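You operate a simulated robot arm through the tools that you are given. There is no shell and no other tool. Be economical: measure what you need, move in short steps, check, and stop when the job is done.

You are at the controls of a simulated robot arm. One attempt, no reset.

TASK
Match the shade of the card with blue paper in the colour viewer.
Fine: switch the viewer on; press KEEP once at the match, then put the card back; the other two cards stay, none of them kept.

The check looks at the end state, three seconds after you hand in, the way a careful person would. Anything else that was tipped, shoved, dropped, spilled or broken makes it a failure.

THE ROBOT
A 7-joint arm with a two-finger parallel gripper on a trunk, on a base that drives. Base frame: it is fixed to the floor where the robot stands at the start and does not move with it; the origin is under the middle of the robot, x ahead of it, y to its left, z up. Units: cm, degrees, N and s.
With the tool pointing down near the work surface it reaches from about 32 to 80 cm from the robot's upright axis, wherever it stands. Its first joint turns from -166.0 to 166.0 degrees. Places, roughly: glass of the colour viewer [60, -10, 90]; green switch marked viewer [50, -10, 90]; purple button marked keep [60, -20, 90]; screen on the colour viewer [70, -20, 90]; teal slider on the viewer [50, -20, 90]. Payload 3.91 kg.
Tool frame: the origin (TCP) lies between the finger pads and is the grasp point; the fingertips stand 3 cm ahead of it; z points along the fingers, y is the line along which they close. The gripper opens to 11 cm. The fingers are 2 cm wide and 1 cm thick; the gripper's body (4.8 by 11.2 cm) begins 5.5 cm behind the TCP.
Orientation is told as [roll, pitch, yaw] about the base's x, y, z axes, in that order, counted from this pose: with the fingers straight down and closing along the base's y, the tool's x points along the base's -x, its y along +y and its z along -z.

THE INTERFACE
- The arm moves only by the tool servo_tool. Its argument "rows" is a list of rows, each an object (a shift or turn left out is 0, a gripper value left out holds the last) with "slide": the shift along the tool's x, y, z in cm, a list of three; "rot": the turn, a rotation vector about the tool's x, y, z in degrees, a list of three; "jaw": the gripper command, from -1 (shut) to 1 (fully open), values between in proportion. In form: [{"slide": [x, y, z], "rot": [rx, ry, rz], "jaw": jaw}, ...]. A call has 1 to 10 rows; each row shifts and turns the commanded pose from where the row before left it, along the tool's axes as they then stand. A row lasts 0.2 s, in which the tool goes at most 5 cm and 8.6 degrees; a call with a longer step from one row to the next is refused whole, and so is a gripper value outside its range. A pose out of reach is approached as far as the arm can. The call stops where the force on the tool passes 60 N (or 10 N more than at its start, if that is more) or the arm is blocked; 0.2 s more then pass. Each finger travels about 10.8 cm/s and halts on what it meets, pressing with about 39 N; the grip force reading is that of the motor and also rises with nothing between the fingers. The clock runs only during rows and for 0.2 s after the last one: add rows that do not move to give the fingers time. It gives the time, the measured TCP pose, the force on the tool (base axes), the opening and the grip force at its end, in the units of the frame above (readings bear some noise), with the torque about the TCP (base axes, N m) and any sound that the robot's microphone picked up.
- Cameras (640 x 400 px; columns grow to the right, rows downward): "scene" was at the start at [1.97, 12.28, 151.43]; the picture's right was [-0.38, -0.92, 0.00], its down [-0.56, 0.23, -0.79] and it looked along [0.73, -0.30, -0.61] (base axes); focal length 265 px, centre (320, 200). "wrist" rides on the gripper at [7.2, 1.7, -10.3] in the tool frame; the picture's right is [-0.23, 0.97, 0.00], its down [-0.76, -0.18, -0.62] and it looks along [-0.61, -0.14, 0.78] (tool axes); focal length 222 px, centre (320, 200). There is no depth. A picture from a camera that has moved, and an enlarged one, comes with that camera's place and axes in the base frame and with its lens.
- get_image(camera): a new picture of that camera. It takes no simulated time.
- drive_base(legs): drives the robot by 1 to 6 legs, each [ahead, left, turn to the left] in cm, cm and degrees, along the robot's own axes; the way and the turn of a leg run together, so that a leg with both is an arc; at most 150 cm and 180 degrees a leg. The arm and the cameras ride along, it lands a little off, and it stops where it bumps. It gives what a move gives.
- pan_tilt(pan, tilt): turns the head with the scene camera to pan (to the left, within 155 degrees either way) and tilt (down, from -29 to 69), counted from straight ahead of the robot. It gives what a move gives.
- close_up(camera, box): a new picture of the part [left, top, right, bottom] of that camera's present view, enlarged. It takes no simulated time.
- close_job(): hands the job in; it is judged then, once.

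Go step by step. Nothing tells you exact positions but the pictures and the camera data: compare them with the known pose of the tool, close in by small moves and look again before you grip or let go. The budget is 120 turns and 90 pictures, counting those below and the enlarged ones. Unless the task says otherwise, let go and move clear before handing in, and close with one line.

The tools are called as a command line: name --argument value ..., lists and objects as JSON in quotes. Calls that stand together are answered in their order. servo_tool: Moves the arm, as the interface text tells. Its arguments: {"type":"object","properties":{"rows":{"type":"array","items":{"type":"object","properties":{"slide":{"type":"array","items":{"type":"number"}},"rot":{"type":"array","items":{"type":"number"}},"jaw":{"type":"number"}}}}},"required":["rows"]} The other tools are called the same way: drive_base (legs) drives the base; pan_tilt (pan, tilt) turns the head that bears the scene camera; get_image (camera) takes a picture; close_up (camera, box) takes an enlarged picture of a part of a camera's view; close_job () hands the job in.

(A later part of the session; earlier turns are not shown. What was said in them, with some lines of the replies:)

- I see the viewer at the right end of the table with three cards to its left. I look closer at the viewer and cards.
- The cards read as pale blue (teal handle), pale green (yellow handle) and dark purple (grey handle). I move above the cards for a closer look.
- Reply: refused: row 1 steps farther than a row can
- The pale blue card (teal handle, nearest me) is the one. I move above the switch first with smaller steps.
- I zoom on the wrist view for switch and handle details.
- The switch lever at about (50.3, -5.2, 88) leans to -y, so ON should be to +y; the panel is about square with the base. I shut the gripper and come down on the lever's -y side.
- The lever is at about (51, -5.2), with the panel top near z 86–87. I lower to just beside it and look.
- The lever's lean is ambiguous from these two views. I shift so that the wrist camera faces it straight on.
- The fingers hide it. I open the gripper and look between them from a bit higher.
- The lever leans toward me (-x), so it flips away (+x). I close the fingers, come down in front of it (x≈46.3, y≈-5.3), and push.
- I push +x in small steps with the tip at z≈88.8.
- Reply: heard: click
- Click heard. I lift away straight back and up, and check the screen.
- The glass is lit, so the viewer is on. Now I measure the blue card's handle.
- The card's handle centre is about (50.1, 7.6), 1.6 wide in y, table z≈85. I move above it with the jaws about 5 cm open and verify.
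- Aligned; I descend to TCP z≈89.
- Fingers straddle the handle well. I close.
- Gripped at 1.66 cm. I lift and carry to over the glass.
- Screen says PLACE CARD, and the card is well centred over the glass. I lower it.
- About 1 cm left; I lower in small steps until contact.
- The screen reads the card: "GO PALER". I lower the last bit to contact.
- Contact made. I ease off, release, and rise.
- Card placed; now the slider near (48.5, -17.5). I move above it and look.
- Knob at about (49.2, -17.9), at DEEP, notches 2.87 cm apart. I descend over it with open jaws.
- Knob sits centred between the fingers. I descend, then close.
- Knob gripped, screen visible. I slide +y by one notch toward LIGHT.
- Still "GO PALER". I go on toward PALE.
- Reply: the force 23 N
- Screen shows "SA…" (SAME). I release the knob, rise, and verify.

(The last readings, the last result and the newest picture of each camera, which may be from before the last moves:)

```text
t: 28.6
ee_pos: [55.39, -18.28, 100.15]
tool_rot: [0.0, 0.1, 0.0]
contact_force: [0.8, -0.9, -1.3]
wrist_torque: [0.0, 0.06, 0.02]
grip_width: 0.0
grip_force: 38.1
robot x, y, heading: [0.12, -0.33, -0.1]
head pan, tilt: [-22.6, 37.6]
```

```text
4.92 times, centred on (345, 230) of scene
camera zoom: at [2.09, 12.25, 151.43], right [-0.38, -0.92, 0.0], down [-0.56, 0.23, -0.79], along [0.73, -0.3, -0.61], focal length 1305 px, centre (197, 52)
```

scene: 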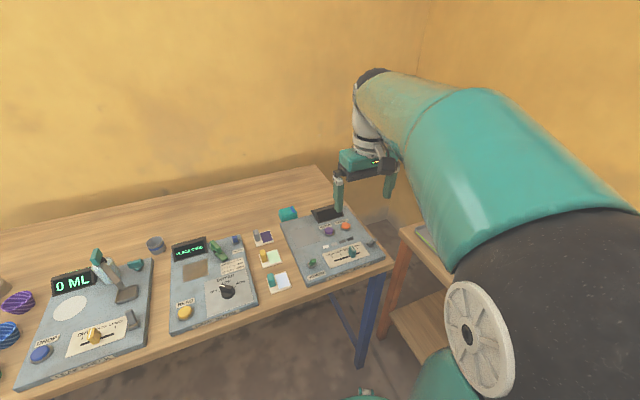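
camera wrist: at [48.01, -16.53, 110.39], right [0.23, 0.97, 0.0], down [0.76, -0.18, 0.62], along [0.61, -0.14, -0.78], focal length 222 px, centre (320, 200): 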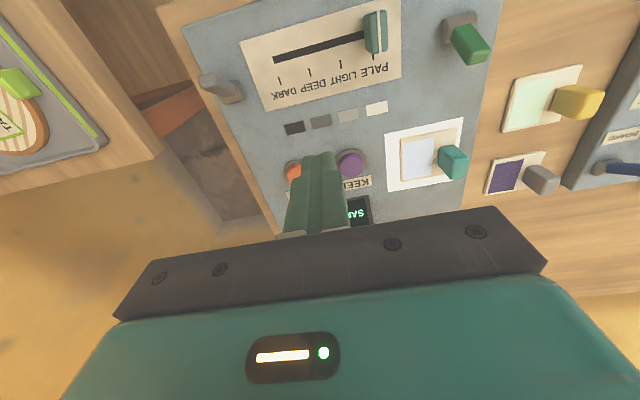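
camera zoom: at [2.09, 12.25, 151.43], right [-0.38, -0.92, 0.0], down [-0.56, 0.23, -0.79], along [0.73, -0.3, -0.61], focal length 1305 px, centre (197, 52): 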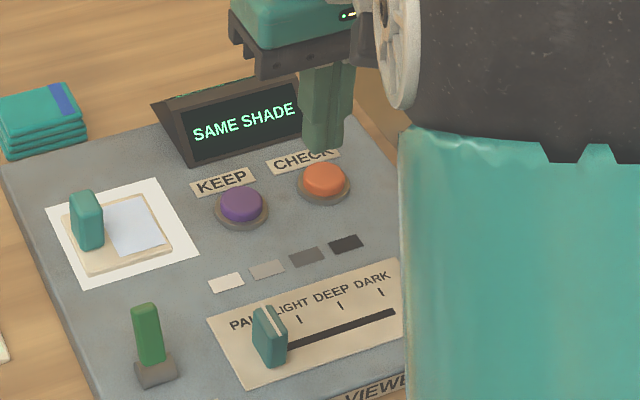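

"SAME SHADE". KEEP is at about (60.8, -15.6); I go above it with shut fingers.

servo_tool --rows '[{"slide": [-2.7, 1.3, 0]}, {"slide": [-2.7, 1.4, 0]}, {"slide": [0, 0, 3]}, {"slide": [0, 0, 2]}, {"slide": [0, 0, 0]}]'

close_up --camera "scene" --box '[300, 190, 380, 240]'

close_up --camera "wrist" --box '[200, 80, 440, 230]'

```text
t: 29.8
ee_pos: [60.57, -15.53, 95.11]
tool_rot: [0.0, 0.0, 0.1]
contact_force: [-0.1, -0.7, -0.3]
wrist_torque: [0.01, -0.03, -0.01]
grip_width: 0.0
grip_force: 37.6
robot x, y, heading: [0.15, 0.07, -0.1]
head pan, tilt: [-22.6, 37.6]
```

```text
8.00 times, centred on (340, 215) of scene
camera zoom: at [1.99, 12.27, 151.43], right [-0.38, -0.92, 0.0], down [-0.56, 0.23, -0.79], along [0.73, -0.3, -0.61], focal length 2121 px, centre (160, 80)
```

zoom: 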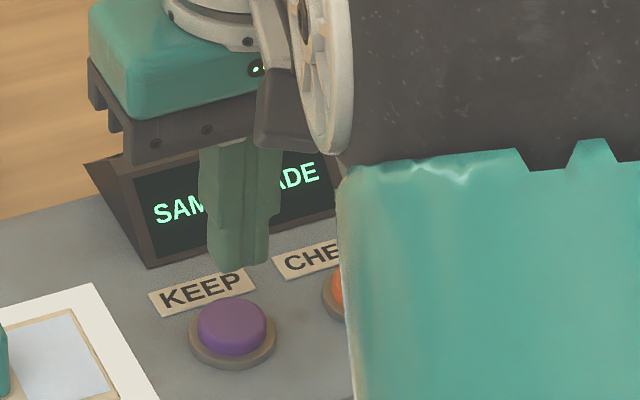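

```text
2.67 times, centred on (320, 155) of wrist
camera zoom: at [53.27, -13.75, 105.42], right [0.22, 0.97, 0.0], down [0.76, -0.18, 0.62], along [0.61, -0.14, -0.78], focal length 592 px, centre (320, 320)
```

zoom: 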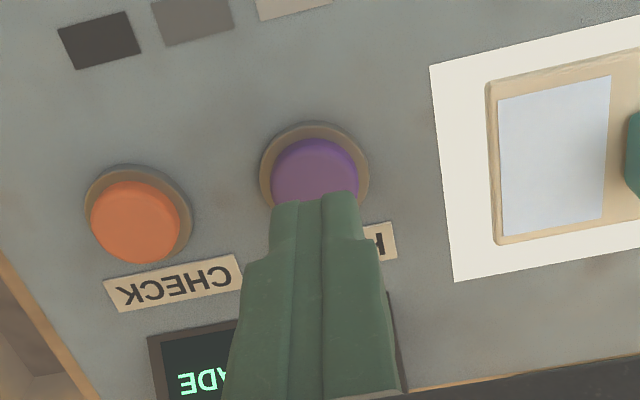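

Aligned within millimetres. I press down gradually.

servo_tool --rows '[{"slide": [-0.2, 0.1, 1.5]}, {"slide": [0, 0, 1]}, {"slide": [0, 0, 0.4]}, {"slide": [0, 0, 0.3]}, {"slide": [0, 0, 0]}]'

close_up --camera "scene" --box '[300, 190, 380, 240]'

```text
t: 31.0
ee_pos: [60.75, -15.31, 92.06]
tool_rot: [0.0, -0.1, 0.0]
contact_force: [0.0, -0.5, 0.2]
wrist_torque: [0.01, -0.05, 0.04]
grip_width: 0.0
grip_force: 37.5
robot x, y, heading: [-0.19, -0.01, 0.0]
head pan, tilt: [-22.6, 37.6]
```

```text
8.00 times, centred on (340, 215) of scene
camera zoom: at [1.97, 12.28, 151.43], right [-0.38, -0.92, 0.0], down [-0.56, 0.23, -0.79], along [0.73, -0.3, -0.61], focal length 2121 px, centre (160, 80)
```

zoom: 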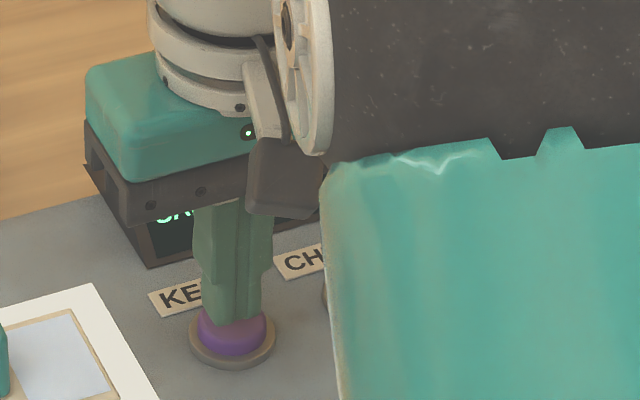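

servo_tool --rows '[{"slide": [0, 0, 0.2]}, {"slide": [0, 0, 0.2]}, {"slide": [0, 0, 0.2]}, {"slide": [0, 0, 0]}]'

```text
t: 32.0
ee_pos: [60.83, -15.32, 91.33]
tool_rot: [0.0, 0.0, 0.1]
contact_force: [-0.7, 0.4, -0.5]
wrist_torque: [0.0, 0.0, 0.01]
grip_width: 0.0
grip_force: 37.8
robot x, y, heading: [-0.13, 0.14, 0.2]
head pan, tilt: [-22.6, 37.6]
```

No contact yet; I go on down in small steps.

servo_tool --rows '[{"slide": [0, 0, 0.2]}, {"slide": [0, 0, 0.2]}, {"slide": [0, 0, 0]}]'

close_up --camera "scene" --box '[300, 190, 380, 240]'

```text
t: 32.8
ee_pos: [60.92, -15.33, 91.01]
tool_rot: [0.0, 0.0, 0.1]
contact_force: [0.0, 0.0, -0.7]
wrist_torque: [0.03, 0.04, -0.02]
grip_width: 0.01
grip_force: 37.5
robot x, y, heading: [0.07, 0.09, 0.2]
head pan, tilt: [-22.6, 37.6]
```

```text
8.00 times, centred on (340, 215) of scene
camera zoom: at [1.98, 12.28, 151.43], right [-0.38, -0.92, 0.0], down [-0.56, 0.23, -0.79], along [0.73, -0.3, -0.61], focal length 2121 px, centre (160, 80)
```

zoom: 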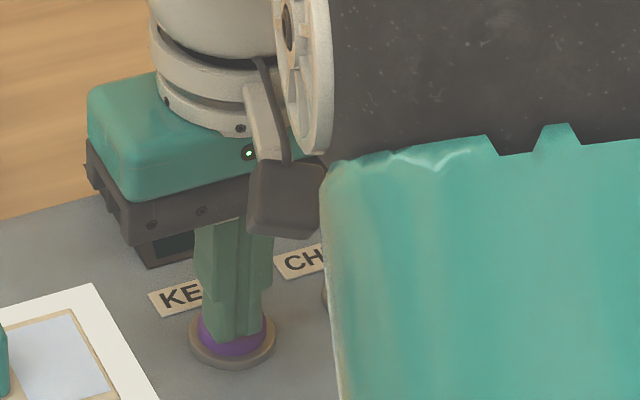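

Nearly touching; I press further.

servo_tool --rows '[{"slide": [0, 0, 0.2]}, {"slide": [0, 0, 0.2]}, {"slide": [0, 0, 0]}]'

```text
t: 33.6
ee_pos: [60.84, -15.36, 90.66]
tool_rot: [0.0, 0.0, 0.2]
contact_force: [-1.0, -0.8, 0.1]
wrist_torque: [-0.01, -0.02, -0.01]
grip_width: 0.0
grip_force: 37.9
robot x, y, heading: [0.45, -0.17, 0.0]
head pan, tilt: [-22.6, 37.6]
```

servo_tool --rows '[{"slide": [0, 0, 0.15]}, {"slide": [0, 0, 0.15]}, {"slide": [0, 0, 0]}]'

close_up --camera "scene" --box '[310, 210, 350, 240]'

close_up --camera "wrist" --box '[200, 80, 440, 230]'

```text
t: 34.4
ee_pos: [60.77, -15.34, 90.3]
tool_rot: [-0.1, 0.1, 0.1]
contact_force: [0.2, 0.4, 1.2]
wrist_torque: [0.0, 0.01, -0.01]
grip_width: 0.04
grip_force: 38.1
robot x, y, heading: [-0.32, -0.08, -0.0]
head pan, tilt: [-22.6, 37.6]
heard: click
```

```text
13.33 times, centred on (330, 225) of scene
camera zoom: at [1.97, 12.29, 151.43], right [-0.38, -0.92, 0.0], down [-0.56, 0.23, -0.79], along [0.73, -0.3, -0.61], focal length 3535 px, centre (187, -133)
```

zoom: 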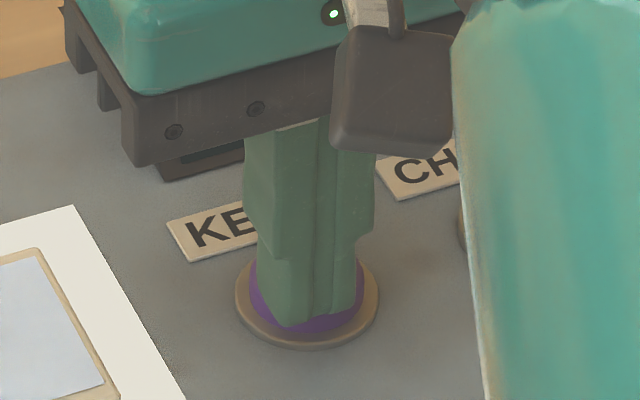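

```text
2.67 times, centred on (320, 155) of wrist
camera zoom: at [53.51, -13.69, 100.51], right [0.22, 0.97, 0.0], down [0.76, -0.18, 0.62], along [0.61, -0.14, -0.78], focal length 592 px, centre (320, 320)
```

zoom: 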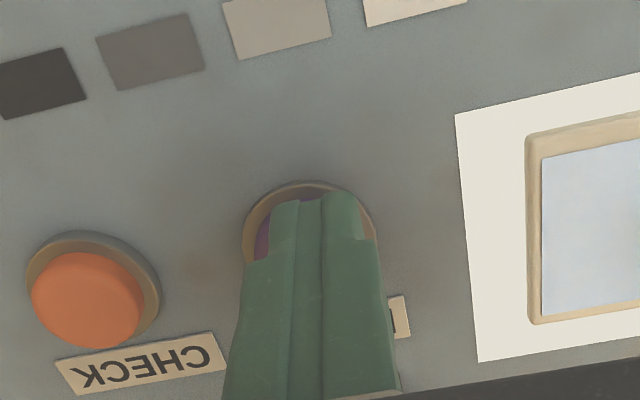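

Click heard: KEEP pressed once. I rise and check the screen.

servo_tool --rows '[{"slide": [0, 0, -2]}, {"slide": [0, 0, -4]}, {"slide": [0, 0, -4]}, {"slide": [0, 3, 0]}, {"slide": [0, 3, 0], "jaw": -0.1}, {"slide": [-1, 3, 0]}, {"slide": [-0.8, 1.3, 0]}, {"slide": [0, 0, 0]}]'

close_up --camera "scene" --box '[270, 180, 398, 260]'

get_image --camera "wrist"

```text
t: 36.2
ee_pos: [62.61, -5.11, 100.25]
tool_rot: [0.0, 0.1, 0.0]
contact_force: [0.1, -0.4, 0.5]
wrist_torque: [0.02, 0.0, 0.02]
grip_width: 4.98
grip_force: 0.1
robot x, y, heading: [-0.16, -0.06, 0.0]
head pan, tilt: [-22.6, 37.6]
```

```text
5.00 times, centred on (334, 220) of scene
camera zoom: at [2.01, 12.3, 151.43], right [-0.38, -0.92, 0.0], down [-0.56, 0.23, -0.79], along [0.73, -0.3, -0.61], focal length 1326 px, centre (250, 100)
```

zoom: 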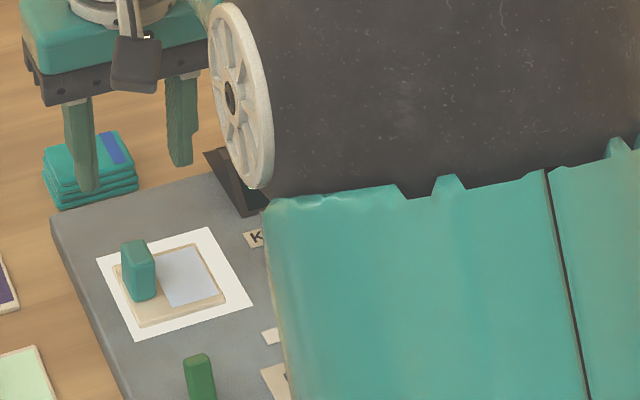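

```text
40 pictures are left
camera wrist: at [55.36, -3.37, 110.57], right [0.22, 0.97, 0.0], down [0.76, -0.18, 0.62], along [0.61, -0.14, -0.78], focal length 222 px, centre (320, 200)
```

wrist: 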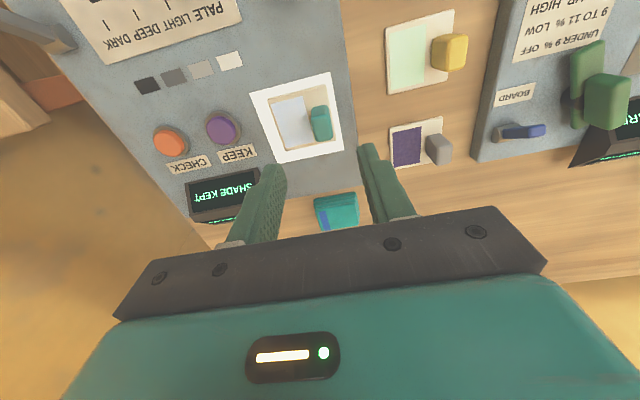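

"SHADE KEPT". I go down to the handle where I released it and grip again.

servo_tool --rows '[{"slide": [0, 0.1, 3]}, {"slide": [0, 0, 3]}, {"slide": [0, 0, 2]}, {"slide": [0, 0, 0.9]}, {"slide": [0, 0, 0]}, {"slide": [0, 0, 0], "jaw": -1}, {"slide": [0, 0, 0]}, {"slide": [0, 0, 0]}]'

get_image --camera "wrist"

```text
t: 38.0
ee_pos: [62.54, -5.0, 91.35]
tool_rot: [0.0, 0.0, 0.0]
contact_force: [0.4, -0.2, 0.5]
wrist_torque: [0.02, 0.03, 0.04]
grip_width: 1.7
grip_force: 39.3
robot x, y, heading: [-0.1, 0.16, 0.2]
head pan, tilt: [-22.6, 37.6]
```

```text
39 pictures are left
camera wrist: at [55.27, -3.32, 101.64], right [0.22, 0.97, 0.0], down [0.76, -0.18, 0.62], along [0.61, -0.14, -0.78], focal length 222 px, centre (320, 200)
```

wrist: 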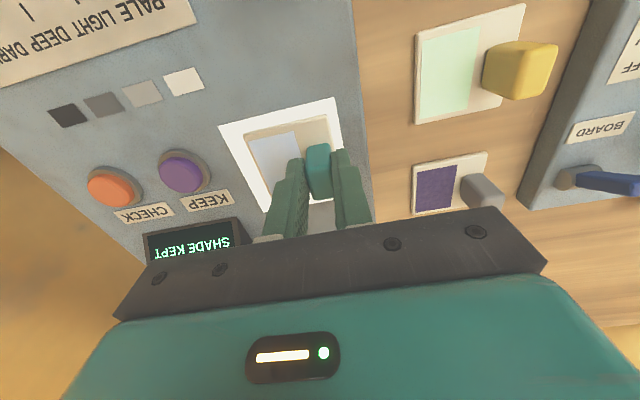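

Gripped. I lift and carry it back to above (50.0, 7.7).

servo_tool --rows '[{"slide": [0, 0, -2]}, {"slide": [0, 0, -3]}, {"slide": [0, 0, -2]}, {"slide": [2.5, 2.5, 0]}, {"slide": [2.5, 2.5, 0]}, {"slide": [2.5, 2.5, 0]}, {"slide": [2.5, 2.5, 0]}, {"slide": [2.6, 2.7, 0]}, {"slide": [0, 0, 0]}, {"slide": [0, 0, 0]}]'

get_image --camera "wrist"

```text
t: 40.2
ee_pos: [50.08, 7.73, 98.25]
tool_rot: [0.0, 0.0, 0.1]
contact_force: [0.6, -0.7, -0.6]
wrist_torque: [0.0, -0.04, -0.03]
grip_width: 1.69
grip_force: 39.4
robot x, y, heading: [0.08, 0.36, 0.1]
head pan, tilt: [-22.6, 37.6]
```

```text
38 pictures are left
camera wrist: at [42.67, 9.39, 108.53], right [0.22, 0.97, 0.0], down [0.76, -0.18, 0.62], along [0.61, -0.14, -0.78], focal length 222 px, centre (320, 200)
```

wrist: 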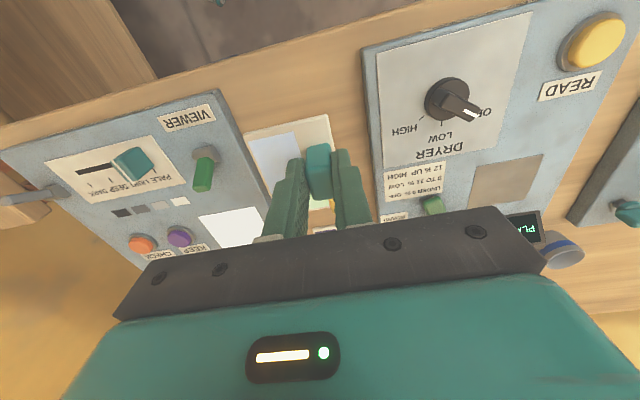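

I lower to just above the table, then in small steps.

servo_tool --rows '[{"slide": [0, 0, 3]}, {"slide": [0, 0, 3]}, {"slide": [0, 0, 2]}, {"slide": [0, 0, 0.5]}, {"slide": [0, 0, 0.2]}, {"slide": [0, 0, 0.15]}, {"slide": [0, 0, 0]}]'

close_up --camera "scene" --box '[230, 220, 326, 290]'

```text
t: 41.8
ee_pos: [49.95, 7.78, 89.57]
tool_rot: [0.1, 0.0, 0.1]
contact_force: [-0.3, 0.4, -0.6]
wrist_torque: [0.03, 0.0, 0.01]
grip_width: 1.68
grip_force: 39.5
robot x, y, heading: [-0.13, 0.15, 0.3]
head pan, tilt: [-22.6, 37.6]
```

```text
5.71 times, centred on (278, 255) of scene
camera zoom: at [1.99, 12.28, 151.43], right [-0.38, -0.92, 0.0], down [-0.56, 0.23, -0.79], along [0.73, -0.3, -0.61], focal length 1515 px, centre (560, -114)
```

zoom: 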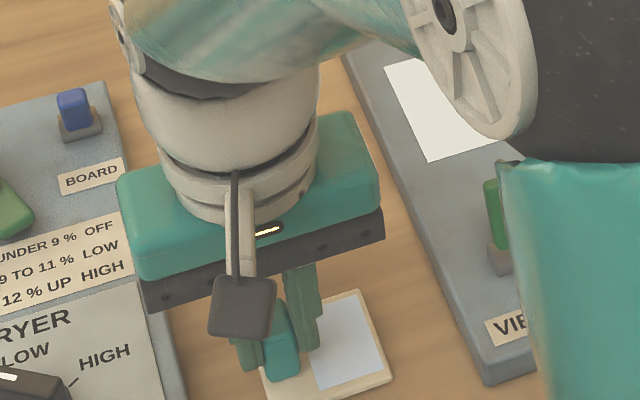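

servo_tool --rows '[{"slide": [0, 0, 0.2]}, {"slide": [0, 0, 0.15]}, {"slide": [0, 0, 0.1]}, {"slide": [0, 0, 0]}]'

```text
t: 42.8
ee_pos: [49.99, 7.65, 89.1]
tool_rot: [0.0, -0.1, 0.2]
contact_force: [-5.2, 2.0, 16.4]
wrist_torque: [-0.06, 0.26, -0.04]
grip_width: 1.68
grip_force: 38.9
robot x, y, heading: [0.19, -0.03, -0.1]
head pan, tilt: [-22.6, 37.6]
```

On the table. I ease off, release, and rise clear.

servo_tool --rows '[{"slide": [0, 0, -0.15]}, {"slide": [0, 0, 0], "jaw": -0.2}, {"slide": [0, 0, 0]}, {"slide": [0, 0, -3]}, {"slide": [0, 0, -4]}, {"slide": [0, 0, -4]}, {"slide": [3, 0, -3]}, {"slide": [0, 0, 0]}]'

get_image --camera "wrist"

close_up --camera "scene" --box '[240, 190, 400, 300]'

```text
t: 44.6
ee_pos: [46.77, 7.66, 103.33]
tool_rot: [-0.1, 0.0, 0.2]
contact_force: [-0.8, 0.2, 0.8]
wrist_torque: [0.01, -0.01, 0.02]
grip_width: 4.42
grip_force: 0.1
robot x, y, heading: [0.16, 0.09, 0.1]
head pan, tilt: [-22.6, 37.6]
```

```text
36 pictures are left
camera wrist: at [39.53, 9.41, 113.55], right [0.22, 0.97, 0.0], down [0.76, -0.18, 0.62], along [0.61, -0.14, -0.78], focal length 222 px, centre (320, 200)
```

wrist: 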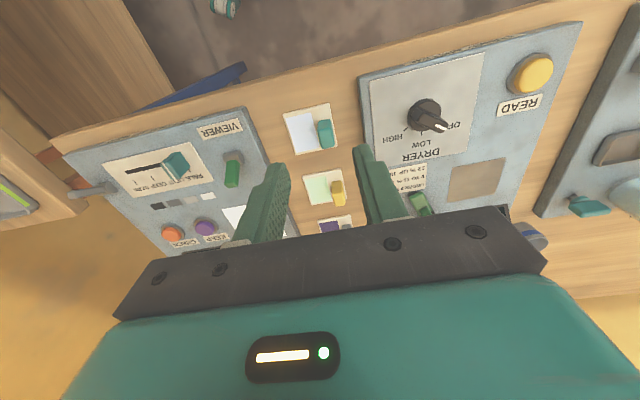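

```text
3.64 times, centred on (320, 245) of scene
camera zoom: at [1.83, 12.28, 151.43], right [-0.38, -0.92, 0.0], down [-0.56, 0.23, -0.79], along [0.73, -0.3, -0.61], focal length 964 px, centre (320, 36)
```

zoom: 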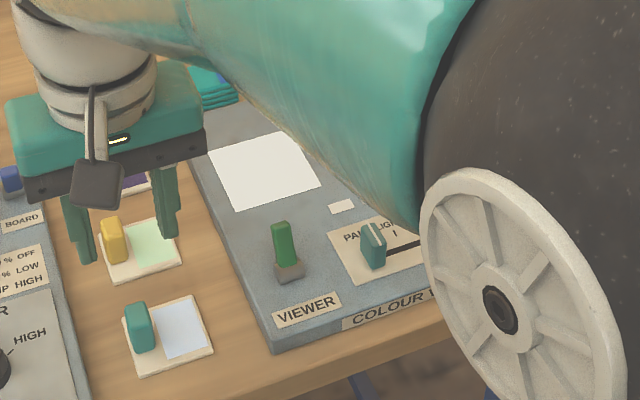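

The card is back within a few millimetres of its old spot, the other cards haven't moved, the viewer is on and the shade is kept. I hand in.

close_job

```text
The job is handed in.
```

The viewer is on, the blue card's shade was matched at PALE ("SAME SHADE") and kept with one press of KEEP ("SHADE KEPT"), and the card is back in its place with the other two untouched.
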